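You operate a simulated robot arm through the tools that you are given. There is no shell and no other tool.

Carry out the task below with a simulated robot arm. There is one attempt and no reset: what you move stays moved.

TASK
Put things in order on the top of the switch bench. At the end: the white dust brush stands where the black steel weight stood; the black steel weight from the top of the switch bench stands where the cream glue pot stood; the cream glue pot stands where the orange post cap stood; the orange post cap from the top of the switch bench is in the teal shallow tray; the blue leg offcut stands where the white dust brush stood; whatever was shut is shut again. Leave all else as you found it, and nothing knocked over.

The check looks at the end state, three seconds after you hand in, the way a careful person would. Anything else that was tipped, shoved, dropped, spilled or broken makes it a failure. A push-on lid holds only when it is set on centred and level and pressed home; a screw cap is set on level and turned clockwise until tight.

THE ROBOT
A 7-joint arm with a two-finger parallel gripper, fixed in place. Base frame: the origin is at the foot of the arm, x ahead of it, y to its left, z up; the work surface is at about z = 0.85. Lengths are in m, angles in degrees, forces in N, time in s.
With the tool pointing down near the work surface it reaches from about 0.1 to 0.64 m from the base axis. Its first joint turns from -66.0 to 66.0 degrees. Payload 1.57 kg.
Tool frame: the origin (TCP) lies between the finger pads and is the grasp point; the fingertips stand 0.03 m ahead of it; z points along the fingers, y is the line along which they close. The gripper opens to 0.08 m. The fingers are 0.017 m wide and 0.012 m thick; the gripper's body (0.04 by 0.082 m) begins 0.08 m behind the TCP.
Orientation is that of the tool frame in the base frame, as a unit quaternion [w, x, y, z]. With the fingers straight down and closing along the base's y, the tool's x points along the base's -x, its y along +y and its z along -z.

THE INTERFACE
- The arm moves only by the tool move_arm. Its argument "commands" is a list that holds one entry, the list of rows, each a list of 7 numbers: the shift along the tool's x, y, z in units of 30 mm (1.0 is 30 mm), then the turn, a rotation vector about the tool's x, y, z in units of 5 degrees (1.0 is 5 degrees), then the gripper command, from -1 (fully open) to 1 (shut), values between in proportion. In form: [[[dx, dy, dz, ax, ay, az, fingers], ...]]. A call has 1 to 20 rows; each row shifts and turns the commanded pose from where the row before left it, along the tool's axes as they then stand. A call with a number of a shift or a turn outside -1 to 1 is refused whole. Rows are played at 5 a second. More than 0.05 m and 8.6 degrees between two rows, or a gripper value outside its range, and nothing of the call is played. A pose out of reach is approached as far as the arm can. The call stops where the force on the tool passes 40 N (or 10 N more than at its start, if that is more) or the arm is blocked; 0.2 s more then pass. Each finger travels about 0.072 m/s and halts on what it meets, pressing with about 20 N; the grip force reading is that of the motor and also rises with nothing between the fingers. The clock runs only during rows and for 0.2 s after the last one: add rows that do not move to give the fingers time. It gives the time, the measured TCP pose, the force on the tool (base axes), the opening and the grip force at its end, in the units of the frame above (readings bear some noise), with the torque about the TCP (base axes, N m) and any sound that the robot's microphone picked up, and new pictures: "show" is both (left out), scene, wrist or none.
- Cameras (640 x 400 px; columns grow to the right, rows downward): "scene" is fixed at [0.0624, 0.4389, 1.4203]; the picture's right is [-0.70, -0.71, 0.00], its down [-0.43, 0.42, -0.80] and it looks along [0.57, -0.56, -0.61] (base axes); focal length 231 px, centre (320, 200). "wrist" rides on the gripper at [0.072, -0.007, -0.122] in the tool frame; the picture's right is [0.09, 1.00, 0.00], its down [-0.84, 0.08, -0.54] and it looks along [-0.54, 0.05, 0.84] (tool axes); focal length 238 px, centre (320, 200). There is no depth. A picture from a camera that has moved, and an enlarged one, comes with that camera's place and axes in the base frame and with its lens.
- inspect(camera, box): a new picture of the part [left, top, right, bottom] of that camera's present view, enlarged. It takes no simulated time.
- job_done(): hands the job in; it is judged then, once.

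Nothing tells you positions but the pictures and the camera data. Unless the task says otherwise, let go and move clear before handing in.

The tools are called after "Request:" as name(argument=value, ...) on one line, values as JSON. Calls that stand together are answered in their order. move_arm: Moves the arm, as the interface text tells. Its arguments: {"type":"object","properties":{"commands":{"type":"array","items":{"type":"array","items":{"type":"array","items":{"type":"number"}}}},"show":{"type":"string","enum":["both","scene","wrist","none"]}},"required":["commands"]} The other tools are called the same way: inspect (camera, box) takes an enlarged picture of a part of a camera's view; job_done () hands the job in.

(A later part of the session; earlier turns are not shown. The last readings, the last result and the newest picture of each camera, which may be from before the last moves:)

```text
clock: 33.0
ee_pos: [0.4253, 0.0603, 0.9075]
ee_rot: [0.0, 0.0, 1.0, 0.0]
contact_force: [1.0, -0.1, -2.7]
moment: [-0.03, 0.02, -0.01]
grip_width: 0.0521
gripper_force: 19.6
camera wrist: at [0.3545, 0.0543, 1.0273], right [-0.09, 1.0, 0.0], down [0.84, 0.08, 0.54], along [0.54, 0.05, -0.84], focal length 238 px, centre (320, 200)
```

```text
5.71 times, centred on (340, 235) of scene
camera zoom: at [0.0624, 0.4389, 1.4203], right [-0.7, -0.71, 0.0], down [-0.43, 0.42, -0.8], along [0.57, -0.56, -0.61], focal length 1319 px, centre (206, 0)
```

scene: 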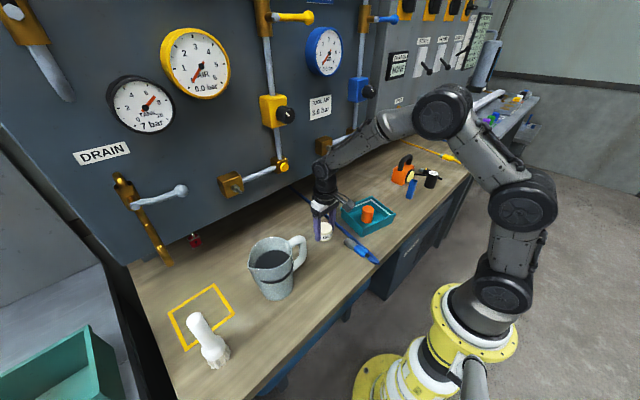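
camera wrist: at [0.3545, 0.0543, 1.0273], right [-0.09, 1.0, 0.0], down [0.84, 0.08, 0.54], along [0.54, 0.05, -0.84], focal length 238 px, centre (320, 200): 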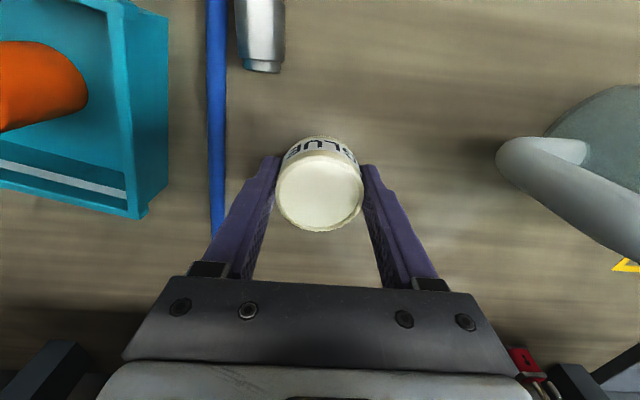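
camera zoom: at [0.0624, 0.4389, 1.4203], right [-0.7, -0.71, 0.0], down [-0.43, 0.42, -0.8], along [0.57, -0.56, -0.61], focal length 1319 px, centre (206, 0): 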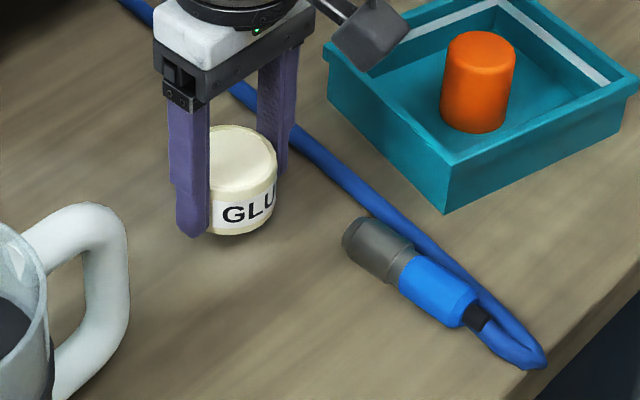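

The pot is held and lifted. I raise it further and carry it slowly to the cap's old place at about (0.431, -0.299).

Request:
move_arm(commands=[[[0, 0, -0.3, 0, 0, 0, 1], [0, 0, -0.5, 0, 0, 0, 1], [0, 0, -0.5, 0, 0, 0, 1], [0, 0, -0.5, 0, 0, 0, 1], [0, 0, -0.5, 0, 0, 0, 1], [0, 0, -0.3, 0, 0, 0, 1], [0, -0.3, 0, 0, 0, 0, 1], [0, -0.6, 0, 0, 0, 0, 1], [0, -0.6, 0, 0, 0, 0, 1], [0, -0.6, 0, 0, 0, 0, 1], [0, -0.6, 0, 0, 0, 0, 1], [0, -0.6, 0, 0, 0, 0, 1], [0, -0.6, 0, 0, 0, 0, 1], [0, -0.6, 0, 0, 0, 0, 1], [0, -0.6, 0, 0, 0, 0, 1], [0, -0.3, 0, 0, 0, 0, 1], [0, 0, 0, 0, 0, 0, 1]]], show="wrist")

```text
clock: 36.6
ee_pos: [0.4259, -0.1024, 0.9843]
ee_rot: [0.0, 0.0, 1.0, 0.0]
contact_force: [0.3, 0.7, -2.8]
moment: [-0.02, 0.02, 0.01]
grip_width: 0.0516
gripper_force: 19.8
camera wrist: at [0.3549, -0.1084, 1.1051], right [-0.09, 1.0, 0.0], down [0.84, 0.08, 0.54], along [0.54, 0.05, -0.84], focal length 238 px, centre (320, 200)
```

wrist: 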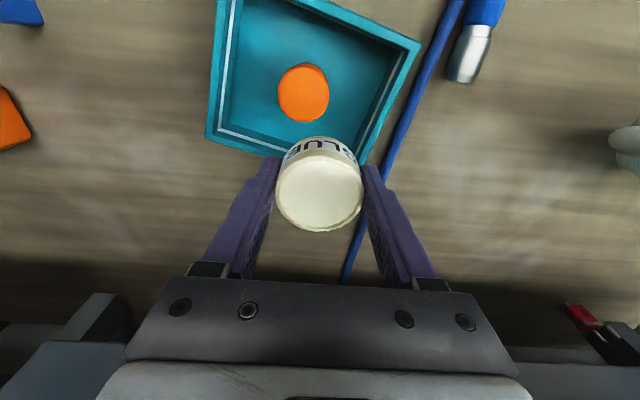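

Request:
move_arm(commands=[[[-0.014, -0.3, 0, 0, 0, 0, 1], [-0.014, -0.6, 0, 0, 0, 0, 1], [-0.014, -0.6, 0, 0, 0, 0, 1], [-0.014, -0.6, 0, 0, 0, 0, 1], [-0.014, -0.6, 0, 0, 0, 0, 1], [-0.014, -0.6, 0, 0, 0, 0, 1], [-0.014, -0.6, 0, 0, 0, 0, 1], [-0.014, -0.6, 0, 0, 0, 0, 1], [-0.014, -0.6, 0, 0, 0, 0, 1], [-0.014, -0.6, 0, 0, 0, 0, 1], [-0.014, -0.583, 0, 0, 0, 0, 1], [-0.014, -0.3, 0, 0, 0, 0, 1], [0, 0, 0, 0, 0, 0, 1], [0, 0, 0, 0, 0, 0, 1]]])

```text
clock: 39.6
ee_pos: [0.4315, -0.2988, 0.9842]
ee_rot: [0.001, 0.0, 1.0, 0.0]
contact_force: [0.3, 0.0, -2.5]
moment: [0.01, 0.0, 0.0]
grip_width: 0.0518
gripper_force: 20.0
camera wrist: at [0.3597, -0.3057, 1.1057], right [-0.09, 1.0, 0.0], down [0.84, 0.08, 0.54], along [0.54, 0.05, -0.84], focal length 238 px, centre (320, 200)
```

scene: 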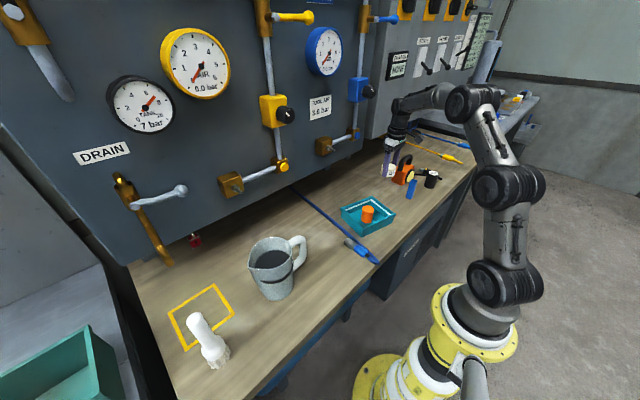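
wrist: 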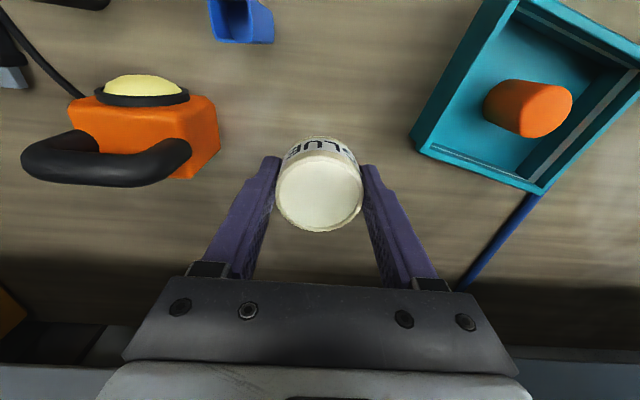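

The pot is above the cap's old place. I lower it, slowing near the bench.

Request:
move_arm(commands=[[[0, 0, 0.3, 0, 0, 0, 1], [0, 0, 0.5, 0, 0, 0, 1], [0, 0, 0.5, 0, 0, 0, 1], [0, 0, 0.5, 0, 0, 0, 1], [0, 0, 0.5, 0, 0, 0, 1], [0, 0, 0.5, 0, 0, 0, 1], [0, 0, 0.3, 0, 0, 0, 1], [0, 0, 0.15, 0, 0, 0, 1], [0, 0, 0.05, 0, 0, 0, 1], [0, 0, 0, 0, 0, 0, 1]]], show="none")

Request:
move_arm(commands=[[[0, 0, 0.05, 0, 0, 0, 1], [0, 0, 0, 0, 0, 0, 1]]], show="none")

```text
clock: 41.8
ee_pos: [0.4296, -0.2996, 0.8851]
ee_rot: [0.0, 0.0, 1.0, 0.0]
contact_force: [0.0, 0.3, -3.3]
moment: [-0.02, 0.0, 0.01]
grip_width: 0.0517
gripper_force: 20.5
```

```text
clock: 42.4
ee_pos: [0.4319, -0.3002, 0.883]
ee_rot: [0.0, 0.001, 1.0, 0.0]
contact_force: [0.4, 0.2, -2.9]
moment: [-0.03, 0.03, 0.0]
grip_width: 0.0517
gripper_force: 19.9
```

Request:
move_arm(commands=[[[0, 0, 0.04, 0, 0, 0, 1], [0, 0, 0, 0, 0, 0, 1]]], show="none")

Request:
move_arm(commands=[[[0, 0, 0.03, 0, 0, 0, 1], [0, 0, 0, 0, 0, 0, 1]]], show="none")

```text
clock: 43.0
ee_pos: [0.4321, -0.301, 0.8822]
ee_rot: [0.0, 0.0, 1.0, 0.0]
contact_force: [-0.2, 0.3, -2.7]
moment: [0.01, 0.05, 0.03]
grip_width: 0.0519
gripper_force: 20.0
```

```text
clock: 43.6
ee_pos: [0.4318, -0.3002, 0.882]
ee_rot: [0.0, 0.0, 1.0, 0.0]
contact_force: [-1.3, 1.1, 4.0]
moment: [0.13, 0.14, 0.06]
grip_width: 0.0518
gripper_force: 20.2
```

Contact with the bench is felt. I open and rise.

Request:
move_arm(commands=[[[0, 0, 0, 0, 0, 0, -0.8], [0, 0, 0, 0, 0, 0, -0.8], [0, 0, 0, 0, 0, 0, -0.8], [0, 0, -0.4, 0, 0, 0, -0.8], [0, 0, -0.9, 0, 0, 0, -0.8], [0, 0, -1, 0, 0, 0, -0.8], [0, 0, -1, 0, 0, 0, -0.8], [0, 0, -1, 0, 0, 0, -0.8], [0, 0, 0, 0, 0, 0, -0.8]]])

Request:
inspect(camera="wrist", box=[260, 80, 380, 160])

Request:
inspect(camera="scene", box=[350, 140, 450, 210])

```text
clock: 45.6
ee_pos: [0.4307, -0.2995, 1.0108]
ee_rot: [0.0, 0.001, 1.0, 0.0]
contact_force: [1.1, 0.8, 0.1]
moment: [-0.04, -0.01, -0.03]
grip_width: 0.0716
gripper_force: 0.1
camera wrist: at [0.3593, -0.3062, 1.1327], right [-0.09, 1.0, 0.0], down [0.84, 0.08, 0.54], along [0.54, 0.05, -0.84], focal length 238 px, centre (320, 200)
```

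scene: 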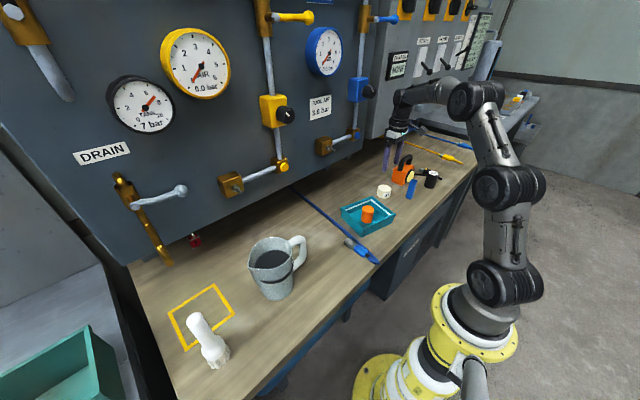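
wrist: 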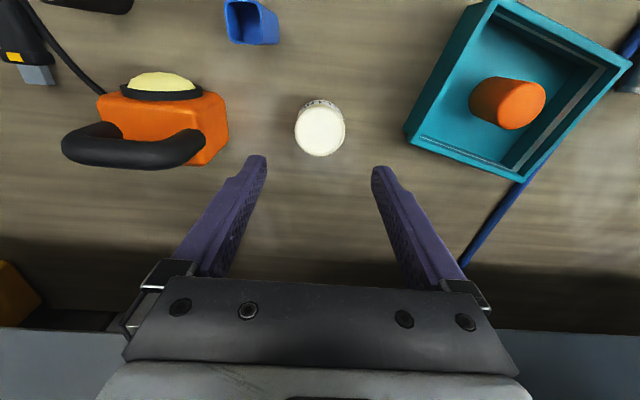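

```text
5.00 times, centred on (320, 120) of wrist
camera zoom: at [0.3593, -0.3062, 1.1327], right [-0.09, 1.0, 0.0], down [0.84, 0.08, 0.54], along [0.54, 0.05, -0.84], focal length 1192 px, centre (320, 600)
```

zoom: 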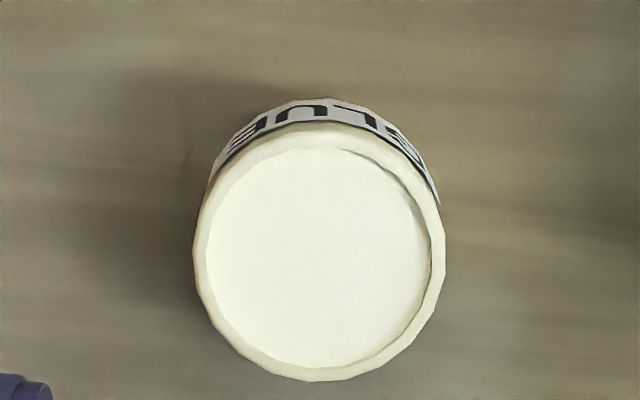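

```text
5.71 times, centred on (400, 175) of scene
camera zoom: at [0.0624, 0.4389, 1.4203], right [-0.7, -0.71, 0.0], down [-0.43, 0.42, -0.8], along [0.57, -0.56, -0.61], focal length 1319 px, centre (-137, 343)
```

zoom: 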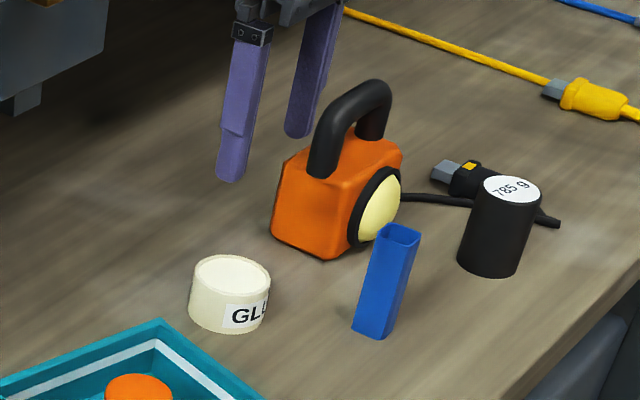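

The pot stands at the cap's old place. Next I rise over the lamp and go above the weight to refine its position.

Request:
move_arm(commands=[[[0, 0, -0.8, 0, 0, 0, -1], [0, 0, -0.8, 0, 0, 0, -1], [0, 0, -0.4, 0, 0, 0, -1], [0.425, -0.85, 0, 0, 0, 0, -1], [0.425, -0.85, 0, 0, 0, 0, -1], [0.425, -0.85, 0, 0, 0, 0, -1], [0.425, -0.85, 0, 0, 0, 0, -1], [0.425, -0.85, 0, 0, 0, 0, -1], [0.425, -0.85, 0, 0, 0, 0, -1], [0.425, -0.85, 0, 0, 0, 0, -1], [0.425, -0.85, 0, 0, 0, 0, -1], [0, 0, 0, 0, 0, 0, -1], [0, 0, 0, 0, 0, 0, -1]]])

Request:
inspect(camera="wrist", box=[220, 60, 420, 180])

Request:
inspect(camera="scene", box=[370, 130, 480, 210])

```text
clock: 48.4
ee_pos: [0.3283, -0.5036, 1.0708]
ee_rot: [0.0, 0.0, 1.0, 0.0]
contact_force: [0.1, -0.1, -0.6]
moment: [-0.03, 0.03, 0.0]
grip_width: 0.0799
gripper_force: 0.0
camera wrist: at [0.2569, -0.51, 1.1927], right [-0.09, 1.0, 0.0], down [0.84, 0.08, 0.54], along [0.54, 0.05, -0.84], focal length 238 px, centre (320, 200)
```

scene: 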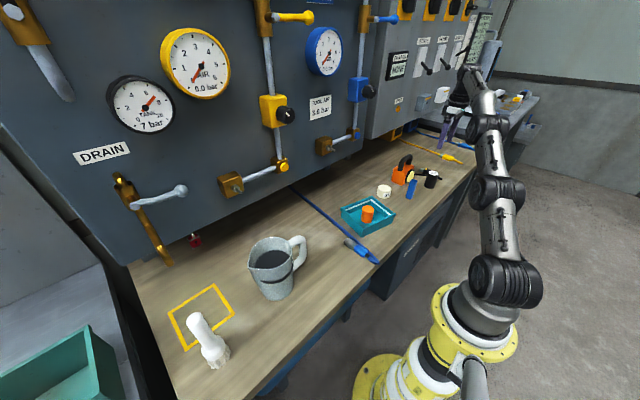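
wrist: 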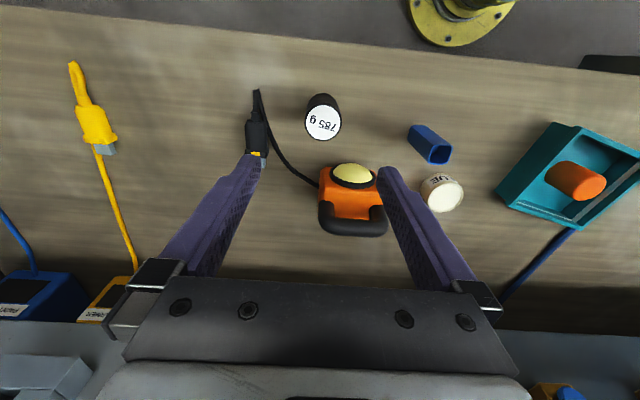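

```text
3.20 times, centred on (320, 120) of wrist
camera zoom: at [0.2569, -0.51, 1.1927], right [-0.09, 1.0, 0.0], down [0.84, 0.08, 0.54], along [0.54, 0.05, -0.84], focal length 763 px, centre (320, 456)
```

zoom: 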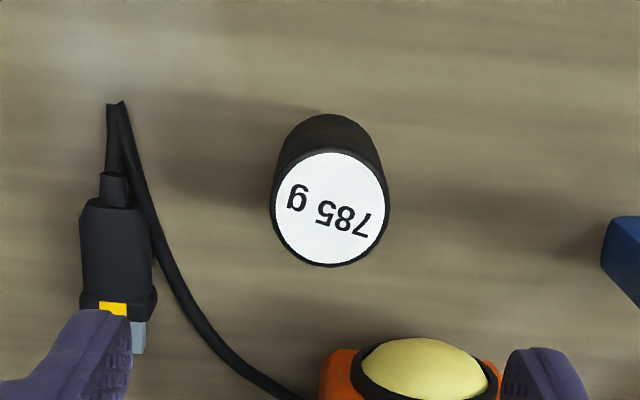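

```text
5.00 times, centred on (425, 170) of scene
camera zoom: at [0.0624, 0.4389, 1.4203], right [-0.7, -0.71, 0.0], down [-0.43, 0.42, -0.8], along [0.57, -0.56, -0.61], focal length 1154 px, centre (-205, 350)
```

zoom: 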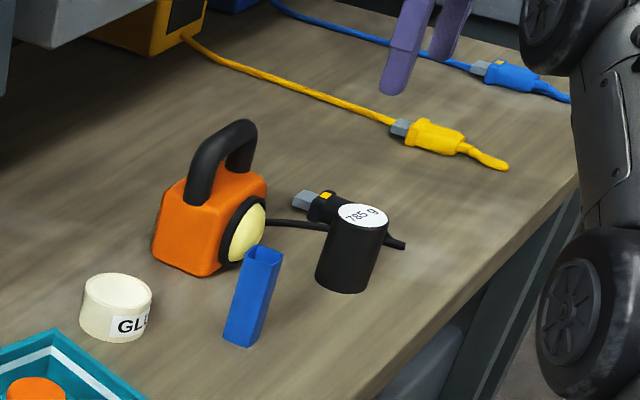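

The weight is about 0.043 m wide and 0.064 m tall, centred at about (0.331, -0.4996). I descend around it at its mid-height.

Request:
move_arm(commands=[[[-0.067, 0.113, 0.9, 0, 0, 0, -0.7], [0, 0, 0.9, 0, 0, 0, -0.7], [0, 0, 0.9, 0, 0, 0, -0.7], [0, 0, 0.9, 0, 0, 0, -0.7], [0, 0, 0.9, 0, 0, 0, -0.7], [0, 0, 0.9, 0, 0, 0, -0.7], [0, 0, 0.81, 0, 0, 0, -0.7], [0, 0, 0, 0, 0, 0, -0.7], [0, 0, 0, 0, 0, 0, -0.7]]])

Request:
inspect(camera="wrist", box=[220, 110, 420, 290])

```text
clock: 50.4
ee_pos: [0.33, -0.5012, 0.8843]
ee_rot: [0.0, 0.0, 1.0, 0.001]
contact_force: [-0.4, 0.8, 0.3]
moment: [-0.03, -0.01, 0.04]
grip_width: 0.068
gripper_force: 0.1
camera wrist: at [0.2589, -0.5067, 1.0056], right [-0.09, 1.0, 0.0], down [0.84, 0.08, 0.54], along [0.54, 0.05, -0.84], focal length 238 px, centre (320, 200)
```

scene: 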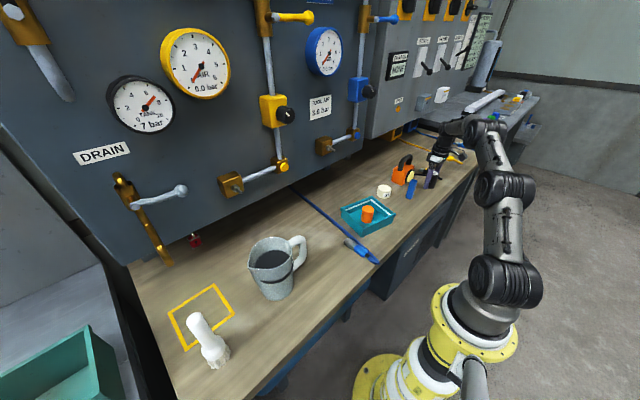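
wrist: 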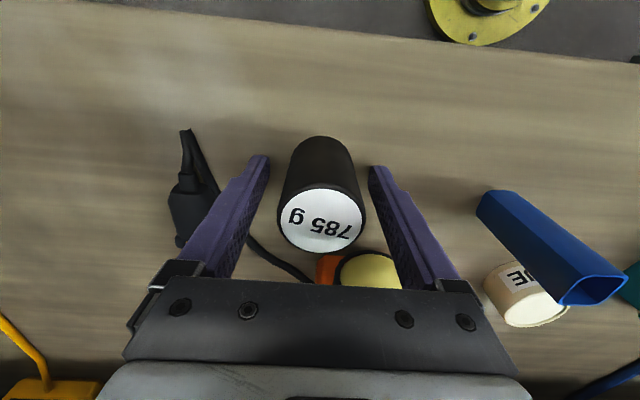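

```text
2.22 times, centred on (320, 200) of wrist
camera zoom: at [0.2589, -0.5067, 1.0056], right [-0.09, 1.0, 0.0], down [0.84, 0.08, 0.54], along [0.54, 0.05, -0.84], focal length 530 px, centre (320, 200)
```

zoom: 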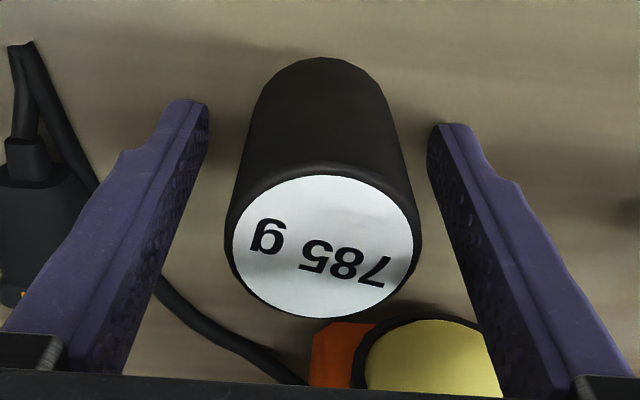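

Request:
move_arm(commands=[[[0, 0, 0, 0, 0, 0, 1], [0, 0, 0, 0, 0, 0, 1], [0, 0, 0, 0, 0, 0, 1], [0, 0, 0, 0, 0, 0, 1], [0, 0, 0, 0, 0, 0, 1], [0, 0, 0, 0, 0, 0, 1]]], show="none")

Request:
move_arm(commands=[[[0, 0, -0.05, 0, 0, 0, 1], [0, 0, -0.1, 0, 0, 0, 1], [0, 0, -0.15, 0, 0, 0, 1], [0, 0, -0.15, 0, 0, 0, 1], [0, 0, -0.15, 0, 0, 0, 1], [0, 0, 0, 0, 0, 0, 1]]])

Request:
inspect(camera="scene", box=[370, 130, 480, 210])

```text
clock: 51.8
ee_pos: [0.33, -0.4998, 0.8847]
ee_rot: [-0.001, -0.001, 1.0, 0.0]
contact_force: [-0.4, 3.7, 1.3]
moment: [0.06, 0.15, -0.05]
grip_width: 0.0428
gripper_force: 19.6
```

```text
clock: 53.2
ee_pos: [0.3305, -0.4998, 0.902]
ee_rot: [-0.001, 0.0, 1.0, 0.0]
contact_force: [-0.3, -0.6, -8.2]
moment: [-0.01, 0.04, 0.04]
grip_width: 0.0431
gripper_force: 19.8
camera wrist: at [0.2591, -0.5067, 1.0233], right [-0.09, 1.0, 0.0], down [0.84, 0.08, 0.54], along [0.54, 0.05, -0.84], focal length 238 px, centre (320, 200)
```

scene: 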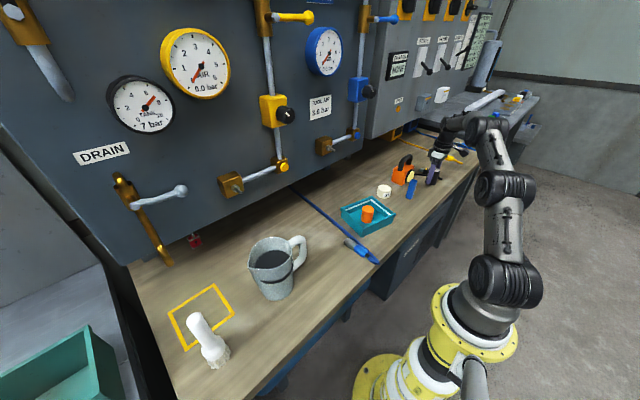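
wrist: 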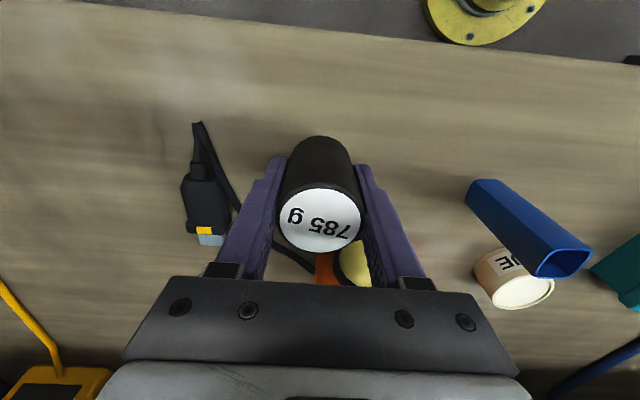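

```text
5.00 times, centred on (425, 170) of scene
camera zoom: at [0.0625, 0.4387, 1.4203], right [-0.7, -0.71, 0.0], down [-0.43, 0.42, -0.79], along [0.57, -0.56, -0.61], focal length 1154 px, centre (-205, 350)
```

zoom: 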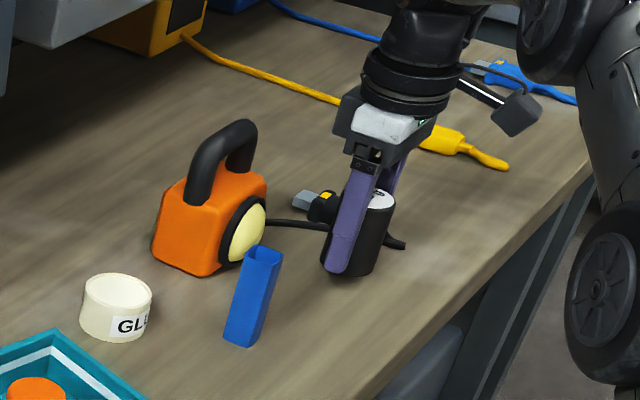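

The weight is held (about 8 N). I lift it steadily, clear of the lamp and offcut.

Request:
move_arm(commands=[[[0, 0, -0.2, 0, 0, 0, 1], [0, 0, -0.35, 0, 0, 0, 1], [0, 0, -0.4, 0, 0, 0, 1], [0, 0, -0.4, 0, 0, 0, 1], [0, 0, -0.4, 0, 0, 0, 1], [0, 0, -0.4, 0, 0, 0, 1], [0, 0, -0.4, 0, 0, 0, 1], [0, 0, -0.4, 0, 0, 0, 1], [0, 0, -0.4, 0, 0, 0, 1], [0, 0, -0.4, 0, 0, 0, 1], [0, 0, -0.4, 0, 0, 0, 1], [0, 0, -0.4, 0, 0, 0, 1], [0, 0, -0.25, 0, 0, 0, 1], [0, 0, -0.1, 0, 0, 0, 1], [0, 0, 0, 0, 0, 0, 1]]], show="wrist")

```text
clock: 56.4
ee_pos: [0.3308, -0.5005, 1.0486]
ee_rot: [0.0, -0.001, 1.0, 0.0]
contact_force: [-0.3, -0.5, -7.4]
moment: [0.01, 0.02, -0.03]
grip_width: 0.043
gripper_force: 20.2
camera wrist: at [0.2593, -0.5062, 1.1707], right [-0.09, 1.0, 0.0], down [0.84, 0.08, 0.54], along [0.54, 0.05, -0.84], focal length 238 px, centre (320, 200)
```

wrist: 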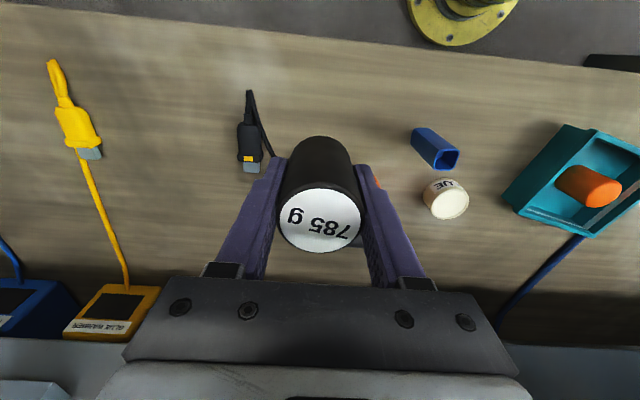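

Request:
move_arm(commands=[[[-0.051, 0.3, 0, 0, 0, 0, 1], [-0.102, 0.6, 0, 0, 0, 0, 1], [-0.102, 0.6, 0, 0, 0, 0, 1], [-0.102, 0.6, 0, 0, 0, 0, 1], [-0.102, 0.6, 0, 0, 0, 0, 1], [-0.102, 0.6, 0, 0, 0, 0, 1], [-0.102, 0.6, 0, 0, 0, 0, 1], [-0.102, 0.6, 0, 0, 0, 0, 1], [-0.102, 0.6, 0, 0, 0, 0, 1], [-0.102, 0.6, 0, 0, 0, 0, 1], [-0.102, 0.6, 0, 0, 0, 0, 1], [-0.102, 0.6, 0, 0, 0, 0, 1], [-0.102, 0.6, 0, 0, 0, 0, 1], [-0.102, 0.6, 0, 0, 0, 0, 1], [-0.102, 0.6, 0, 0, 0, 0, 1], [-0.102, 0.6, 0, 0, 0, 0, 1], [-0.102, 0.6, 0, 0, 0, 0, 1], [-0.051, 0.3, 0, 0, 0, 0, 1]]], show="wrist")

Request:
move_arm(commands=[[[-0.051, 0.3, 0, 0, 0, 0, 1], [-0.102, 0.6, 0, 0, 0, 0, 1], [-0.102, 0.6, 0, 0, 0, 0, 1], [-0.102, 0.6, 0, 0, 0, 0, 1], [-0.102, 0.6, 0, 0, 0, 0, 1], [-0.102, 0.6, 0, 0, 0, 0, 1], [-0.102, 0.6, 0, 0, 0, 0, 1], [-0.102, 0.6, 0, 0, 0, 0, 1], [-0.102, 0.6, 0, 0, 0, 0, 1], [-0.102, 0.6, 0, 0, 0, 0, 1], [-0.102, 0.6, 0, 0, 0, 0, 1], [-0.102, 0.6, 0, 0, 0, 0, 1], [-0.102, 0.6, 0, 0, 0, 0, 1], [-0.102, 0.6, 0, 0, 0, 0, 1], [-0.063, 0.37, 0, 0, 0, 0, 1], [0, 0, 0, 0, 0, 0, 1], [0, 0, 0, 0, 0, 0, 1]]])

```text
clock: 60.2
ee_pos: [0.383, -0.1941, 1.0504]
ee_rot: [0.0, 0.0, 1.0, 0.001]
contact_force: [-0.9, 1.0, -7.7]
moment: [0.01, -0.02, -0.01]
grip_width: 0.0429
gripper_force: 20.6
camera wrist: at [0.3118, -0.2001, 1.1706], right [-0.09, 1.0, 0.0], down [0.84, 0.08, 0.54], along [0.54, 0.05, -0.84], focal length 238 px, centre (320, 200)
```

wrist: 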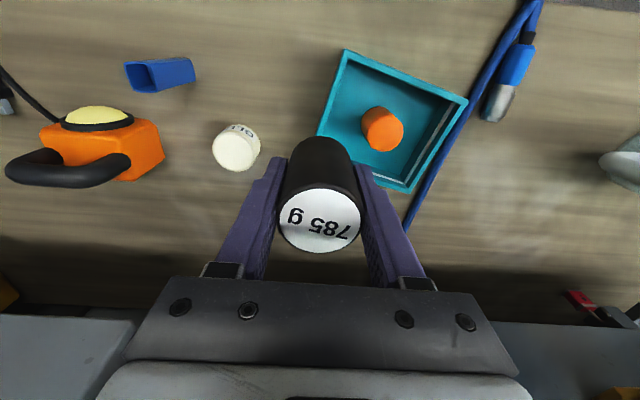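

```text
clock: 63.8
ee_pos: [0.4272, 0.0599, 1.0505]
ee_rot: [0.0, 0.0, 1.0, 0.001]
contact_force: [-0.6, -0.2, -8.2]
moment: [0.01, -0.01, -0.03]
grip_width: 0.0429
gripper_force: 19.4
camera wrist: at [0.356, 0.0544, 1.1703], right [-0.09, 1.0, 0.0], down [0.84, 0.08, 0.54], along [0.54, 0.05, -0.84], focal length 238 px, centre (320, 200)
```

scene: 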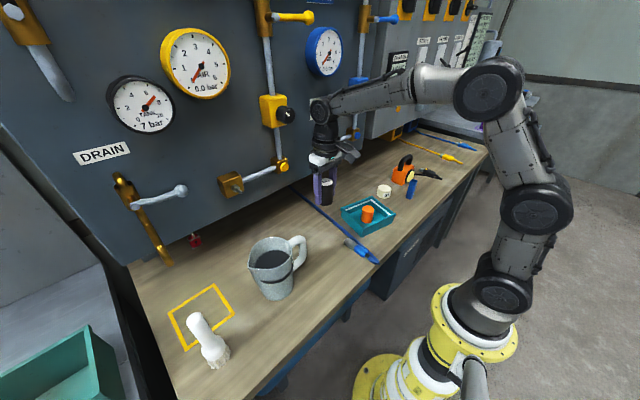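
wrist: 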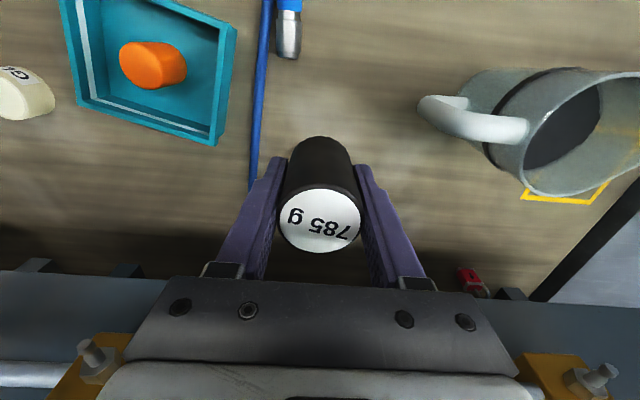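

The weight is above the pot's old place. I lower it, slowing at the end.

Request:
move_arm(commands=[[[0, 0, 0.3, 0, 0, 0, 1], [0, 0, 0.5, 0, 0, 0, 1], [0, 0, 0.5, 0, 0, 0, 1], [0, 0, 0.5, 0, 0, 0, 1], [0, 0, 0.5, 0, 0, 0, 1], [0, 0, 0.5, 0, 0, 0, 1], [0, 0, 0.5, 0, 0, 0, 1], [0, 0, 0.5, 0, 0, 0, 1], [0, 0, 0.5, 0, 0, 0, 1], [0, 0, 0.5, 0, 0, 0, 1], [0, 0, 0.3, 0, 0, 0, 1], [0, 0, 0.2, 0, 0, 0, 1], [0, 0, 0.05, 0, 0, 0, 1], [0, 0, 0, 0, 0, 0, 1]]], show="none")

Request:
move_arm(commands=[[[0, 0, 0.06, 0, 0, 0, 1], [0, 0, 0, 0, 0, 0, 1]]], show="none")

Request:
move_arm(commands=[[[0, 0, 0.04, 0, 0, 0, 1], [0, 0, 0, 0, 0, 0, 1]]], show="none")

```text
clock: 66.8
ee_pos: [0.4269, 0.0609, 0.8876]
ee_rot: [0.001, 0.0, 1.0, -0.001]
contact_force: [-0.4, 0.2, -7.6]
moment: [-0.02, 0.0, 0.03]
grip_width: 0.0428
gripper_force: 20.3
```

```text
clock: 67.4
ee_pos: [0.4277, 0.0606, 0.8872]
ee_rot: [0.0, 0.001, 1.0, 0.0]
contact_force: [-0.8, -0.6, -7.7]
moment: [0.01, -0.02, 0.0]
grip_width: 0.0431
gripper_force: 19.6
```

```text
clock: 68.0
ee_pos: [0.4262, 0.0598, 0.8852]
ee_rot: [0.0, 0.0, 1.0, 0.0]
contact_force: [0.4, -0.2, -8.0]
moment: [0.0, 0.02, 0.02]
grip_width: 0.0429
gripper_force: 19.8
```

Request:
move_arm(commands=[[[0, 0, 0.04, 0, 0, 0, 1], [0, 0, 0, 0, 0, 0, 1]]], show="none")

Request:
move_arm(commands=[[[0, 0, 0.03, 0, 0, 0, 1], [0, 0, 0, 0, 0, 0, 1]]], show="none")

```text
clock: 68.6
ee_pos: [0.4258, 0.0602, 0.8842]
ee_rot: [0.0, 0.0, 1.0, 0.0]
contact_force: [0.3, -0.6, -6.0]
moment: [0.02, 0.05, 0.01]
grip_width: 0.0427
gripper_force: 19.6
```

```text
clock: 69.2
ee_pos: [0.4257, 0.0606, 0.8846]
ee_rot: [0.0, 0.0, 1.0, 0.0]
contact_force: [-6.4, -1.6, 8.8]
moment: [-0.06, 0.33, 0.06]
grip_width: 0.043
gripper_force: 20.3
```

The weight rests on the bench. I release it and rise.

Request:
move_arm(commands=[[[0, 0, -0.02, 0, 0, 0, 1], [0, 0, 0, 0, 0, 0, -0.6], [0, 0, 0, 0, 0, 0, -0.6], [0, 0, 0, 0, 0, 0, -0.6], [0, 0, -0.4, 0, 0, 0, -0.6], [0, 0, -0.9, 0, 0, 0, -0.6], [0, 0, -1, 0, 0, 0, -0.6], [0, 0, -1, 0, 0, 0, -0.6], [0, 0, -1, 0, 0, 0, -0.6], [0, 0, 0, 0, 0, 0, -0.8]]])

Request:
inspect(camera="wrist", box=[260, 80, 380, 160])

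Request:
inspect(camera="scene", box=[280, 190, 400, 270])

```text
clock: 71.4
ee_pos: [0.4257, 0.0608, 1.0134]
ee_rot: [0.0, -0.001, 1.0, 0.0]
contact_force: [-0.5, -0.3, -0.1]
moment: [0.0, -0.01, -0.01]
grip_width: 0.0721
gripper_force: 0.0
camera wrist: at [0.3551, 0.0543, 1.1343], right [-0.09, 1.0, 0.0], down [0.84, 0.08, 0.54], along [0.54, 0.05, -0.84], focal length 238 px, centre (320, 200)
```

scene: 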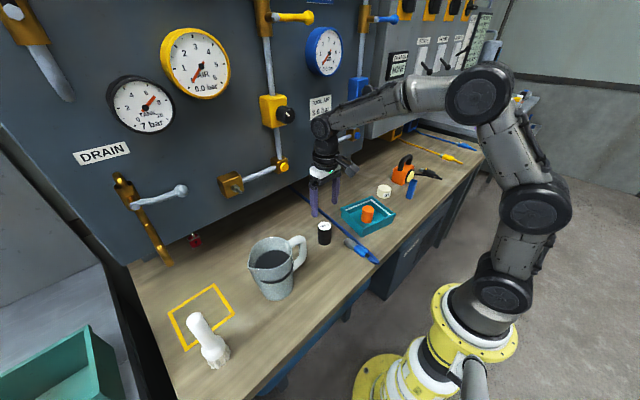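
wrist: 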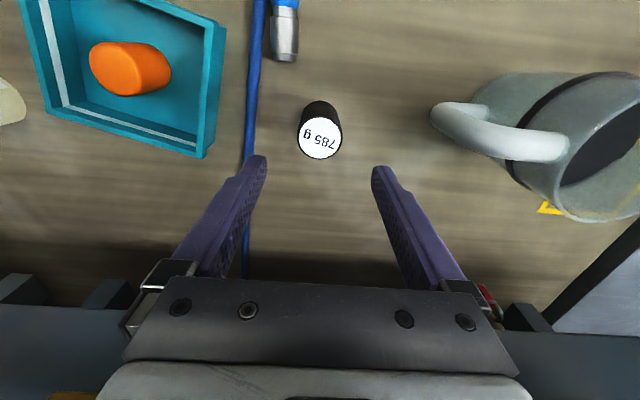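

```text
5.00 times, centred on (320, 120) of wrist
camera zoom: at [0.3551, 0.0543, 1.1343], right [-0.09, 1.0, 0.0], down [0.84, 0.08, 0.54], along [0.54, 0.05, -0.84], focal length 1192 px, centre (320, 600)
```

zoom: 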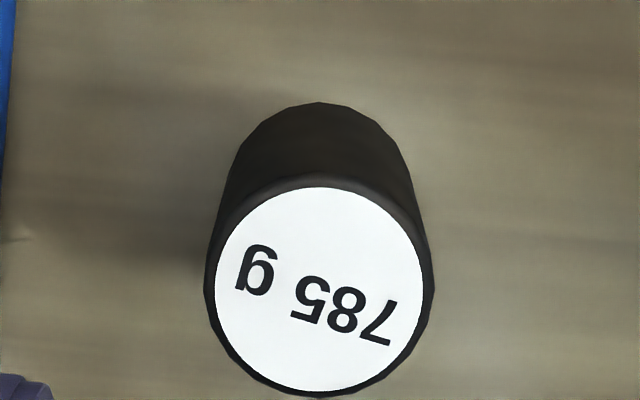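

```text
5.00 times, centred on (340, 230) of scene
camera zoom: at [0.0624, 0.4389, 1.4203], right [-0.7, -0.71, 0.0], down [-0.43, 0.42, -0.8], along [0.57, -0.56, -0.61], focal length 1154 px, centre (220, 50)
```

zoom: 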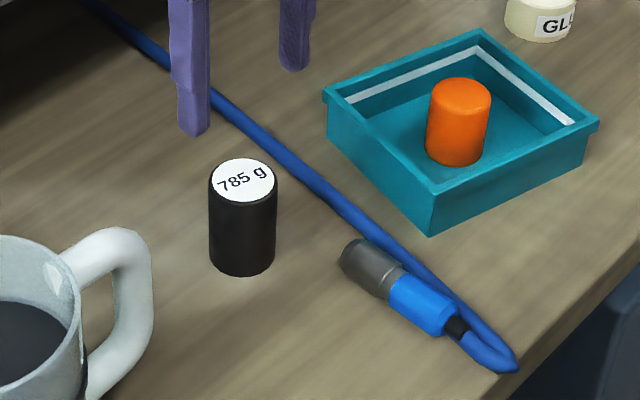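

The weight stands at the pot's old place. Next I rise high above the mug (top at about z=1.0) and go over to the brush to look at it.

Request:
move_arm(commands=[[[0, 0, -0.93, 0, 0, 0, -1], [0, 0, -0.93, 0, 0, 0, -1], [0, 0, -0.93, 0, 0, 0, -1], [0, 0, -0.93, 0, 0, 0, -1], [0, 0, -0.93, 0, 0, 0, -1], [0.18, 0.889, 0, 0, 0, 0, -1], [0.18, 0.889, 0, 0, 0, 0, -1], [0.18, 0.889, 0, 0, 0, 0, -1], [0.18, 0.889, 0, 0, 0, 0, -1], [0.18, 0.889, 0, 0, 0, 0, -1], [0.18, 0.889, 0, 0, 0, 0, -1], [0.18, 0.889, 0, 0, 0, 0, -1], [0.18, 0.889, 0, 0, 0, 0, -1], [0.18, 0.889, 0, 0, 0, 0, -1], [0.18, 0.889, 0, 0, 0, 0, -1], [0.18, 0.889, 0, 0, 0, 0, -1], [0.18, 0.889, 0, 0, 0, 0, -1], [0, 0, 0, 0, 0, 0, -1]]])

Request:
inspect(camera="wrist", box=[240, 20, 560, 220])

Request:
inspect(camera="scene", box=[150, 270, 270, 390])

```text
clock: 75.2
ee_pos: [0.3621, 0.3814, 1.1514]
ee_rot: [0.0, 0.0, 1.0, 0.0]
contact_force: [0.4, -0.5, -0.1]
moment: [0.03, 0.01, -0.01]
grip_width: 0.08
gripper_force: 0.1
camera wrist: at [0.2904, 0.3752, 1.2731], right [-0.09, 1.0, 0.0], down [0.84, 0.08, 0.54], along [0.54, 0.05, -0.84], focal length 238 px, centre (320, 200)
```

scene: 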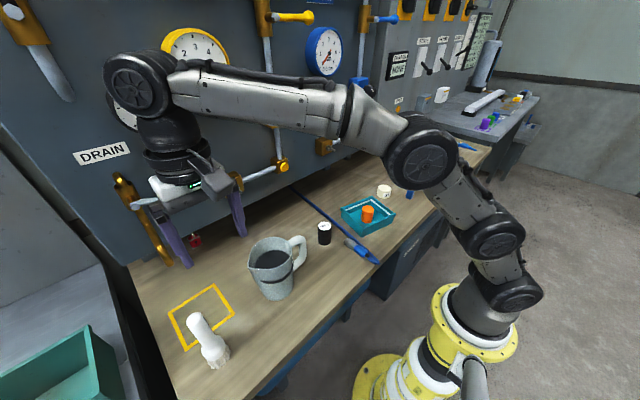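
wrist: 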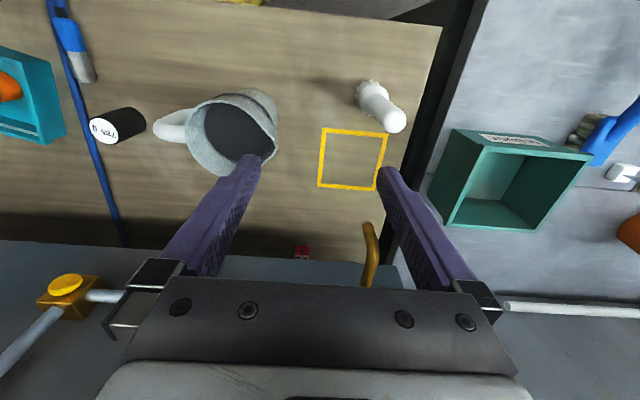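

```text
2.00 times, centred on (400, 120) of wrist
camera zoom: at [0.2904, 0.3752, 1.2731], right [-0.09, 1.0, 0.0], down [0.84, 0.08, 0.54], along [0.54, 0.05, -0.84], focal length 477 px, centre (160, 360)
```

zoom: 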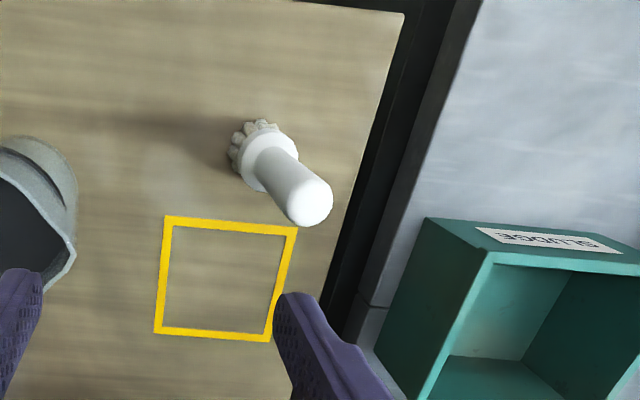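

```text
3.33 times, centred on (210, 330) of scene
camera zoom: at [0.0624, 0.4389, 1.4203], right [-0.7, -0.71, 0.0], down [-0.43, 0.42, -0.8], along [0.57, -0.56, -0.61], focal length 769 px, centre (687, -233)
```

zoom: 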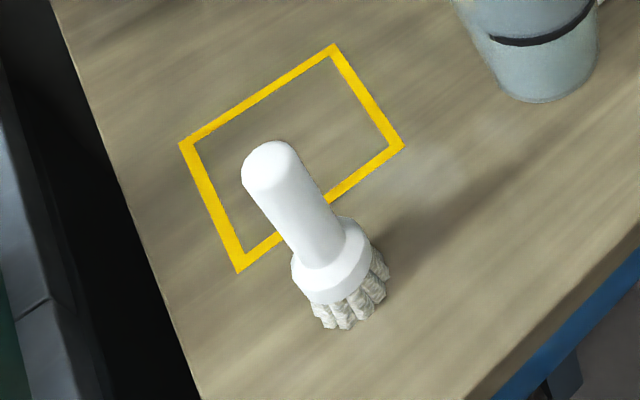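

The brush stands on its bristles at about (0.351, 0.461), its handle about 0.028 m thick with its top near z=1.01. I move above it and check alignment before descending.

Request:
move_arm(commands=[[[0.114, 0.894, 0, 0, 0, 0, -1], [0.114, 0.894, 0, 0, 0, 0, -1], [0.114, 0.894, 0, 0, 0, 0, -1], [0, 0, 0.7, 0, 0, 0, -1], [0, 0, 0.7, 0, 0, 0, -1], [0, 0, 0.7, 0, 0, 0, -1], [0, 0, 0, 0, 0, 0, -1], [0, 0, 0, 0, 0, 0, -1]]])

Request:
inspect(camera="wrist", box=[220, 80, 420, 220])

```text
clock: 77.0
ee_pos: [0.343, 0.4486, 1.0806]
ee_rot: [0.0, 0.0, 1.0, 0.0]
contact_force: [0.1, -0.6, 0.3]
moment: [-0.01, -0.03, 0.01]
grip_width: 0.0797
gripper_force: 0.0
out of reach, approached as far as the arm can: row 3
camera wrist: at [0.2707, 0.4428, 1.2009], right [-0.09, 1.0, 0.0], down [0.84, 0.08, 0.54], along [0.54, 0.05, -0.84], focal length 238 px, centre (320, 200)
```

scene: 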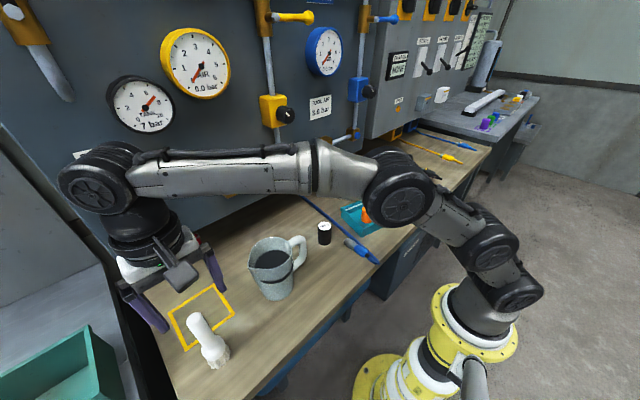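
wrist: 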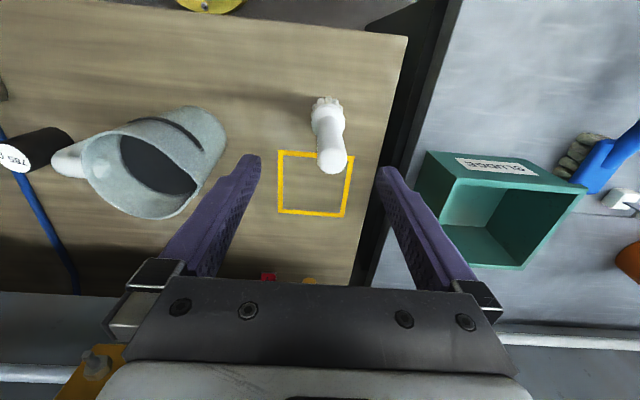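

```text
2.86 times, centred on (320, 150) of wrist
camera zoom: at [0.2707, 0.4428, 1.2009], right [-0.09, 1.0, 0.0], down [0.84, 0.08, 0.54], along [0.54, 0.05, -0.84], focal length 681 px, centre (320, 343)
```

zoom: 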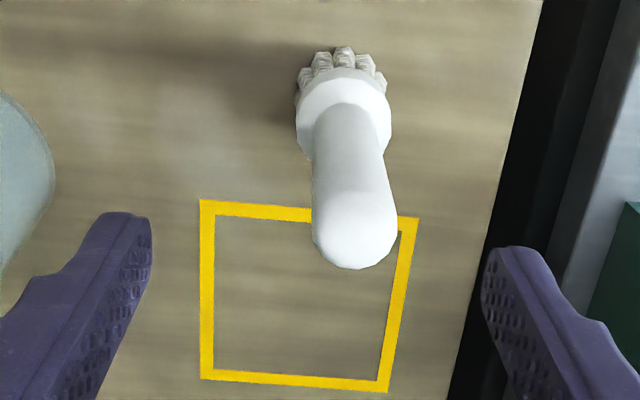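

The arm was briefly limited in reach at that height, but it is now at (0.343, 0.449, 1.081). The brush is centred at about (0.3515, 0.4616); I shift over it and go down a little.

Request:
move_arm(commands=[[[-0.14, 0.22, 0.2, 0, 0, 0, -0.8], [-0.14, 0.21, 0.2, 0, 0, 0, -0.8], [0, 0, 0, 0, 0, 0, -0.8], [0, 0, 0, 0, 0, 0, -0.8]]])

Request:
inspect(camera="wrist", box=[220, 80, 420, 220])

```text
clock: 78.0
ee_pos: [0.3507, 0.4597, 1.0673]
ee_rot: [0.001, 0.0, 1.0, -0.001]
contact_force: [1.0, 0.0, 0.8]
moment: [0.0, 0.01, 0.03]
grip_width: 0.0721
gripper_force: 0.1
camera wrist: at [0.2789, 0.4548, 1.1888], right [-0.09, 1.0, 0.0], down [0.84, 0.08, 0.54], along [0.54, 0.05, -0.84], focal length 238 px, centre (320, 200)
```

scene: 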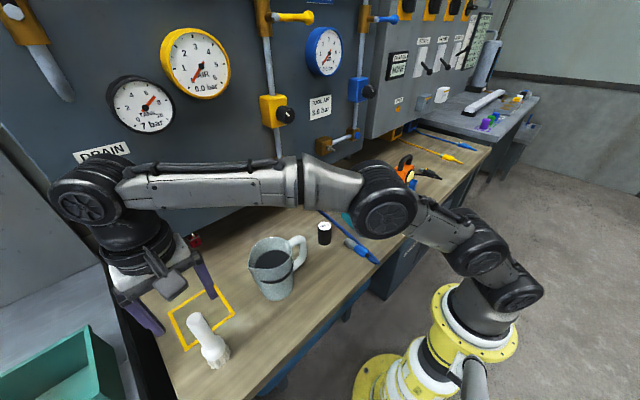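
wrist: 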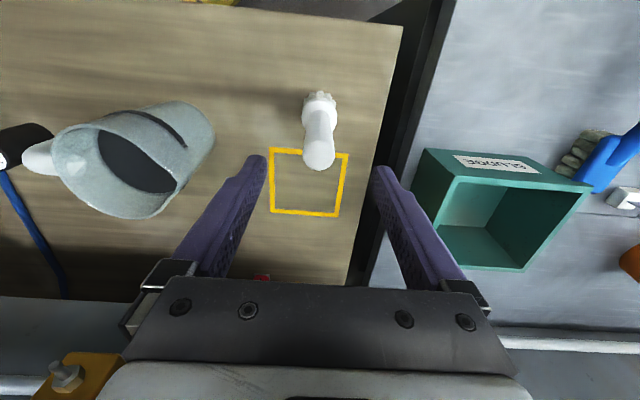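

```text
2.86 times, centred on (320, 150) of wrist
camera zoom: at [0.2789, 0.4548, 1.1888], right [-0.09, 1.0, 0.0], down [0.84, 0.08, 0.54], along [0.54, 0.05, -0.84], focal length 681 px, centre (320, 343)
```

zoom: 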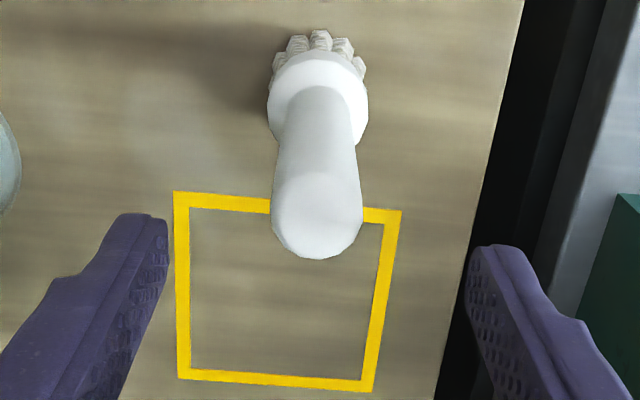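

Request:
move_arm(commands=[[[0, 0, 0.75, 0, 0, 0, -0.8], [0, 0, 0.75, 0, 0, 0, -0.8], [0, 0, 0.75, 0, 0, 0, -0.8], [0, 0, 0.75, 0, 0, 0, -0.8], [0, 0, 0.75, 0, 0, 0, -0.8], [0, 0, 0, 0, 0, 0, -0.8], [0, 0, 0, 0, 0, 0, -0.8]]])

Request:
inspect(camera="wrist", box=[220, 110, 420, 290])

Request:
inspect(camera="scene", box=[110, 240, 270, 390])

```text
clock: 79.6
ee_pos: [0.3512, 0.4622, 0.9551]
ee_rot: [0.0, 0.0, 1.0, -0.001]
contact_force: [-0.3, 1.0, 0.6]
moment: [-0.01, 0.01, -0.01]
grip_width: 0.0721
gripper_force: 0.0
camera wrist: at [0.2792, 0.455, 1.0765], right [-0.09, 1.0, 0.0], down [0.84, 0.08, 0.54], along [0.54, 0.05, -0.84], focal length 238 px, centre (320, 200)
```

scene: 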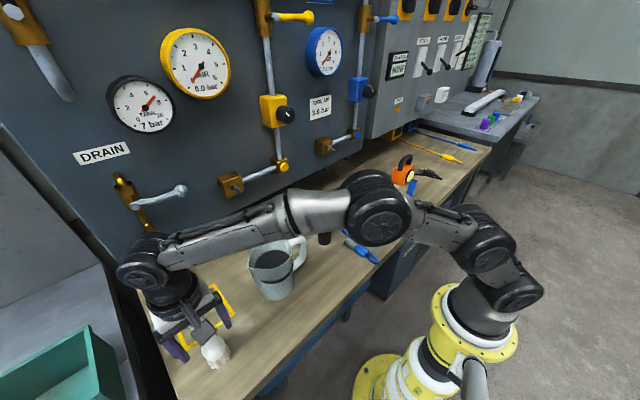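
wrist: 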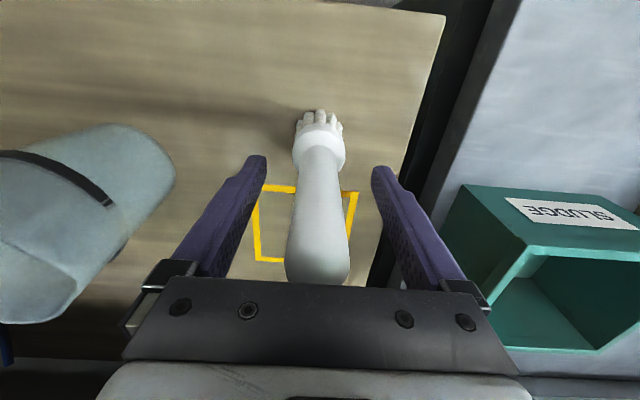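

```text
2.22 times, centred on (320, 200) of wrist
camera zoom: at [0.2792, 0.455, 1.0765], right [-0.09, 1.0, 0.0], down [0.84, 0.08, 0.54], along [0.54, 0.05, -0.84], focal length 530 px, centre (320, 200)
```

zoom: 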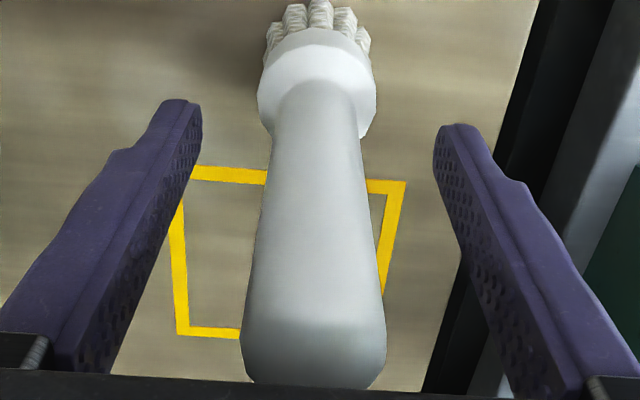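

```text
2.67 times, centred on (190, 315) of scene
camera zoom: at [0.0624, 0.4389, 1.4203], right [-0.7, -0.71, 0.0], down [-0.43, 0.42, -0.8], along [0.57, -0.56, -0.61], focal length 615 px, centre (667, -107)
```

zoom: 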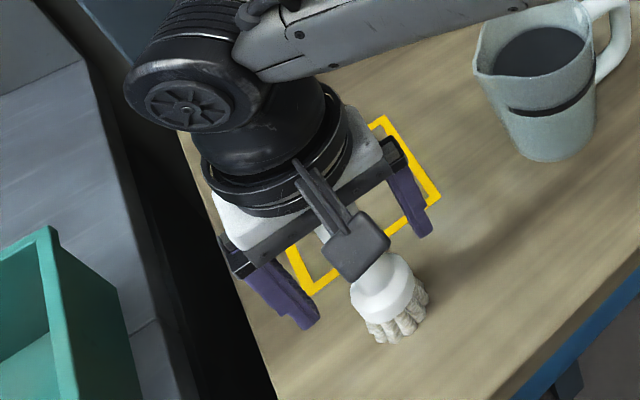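

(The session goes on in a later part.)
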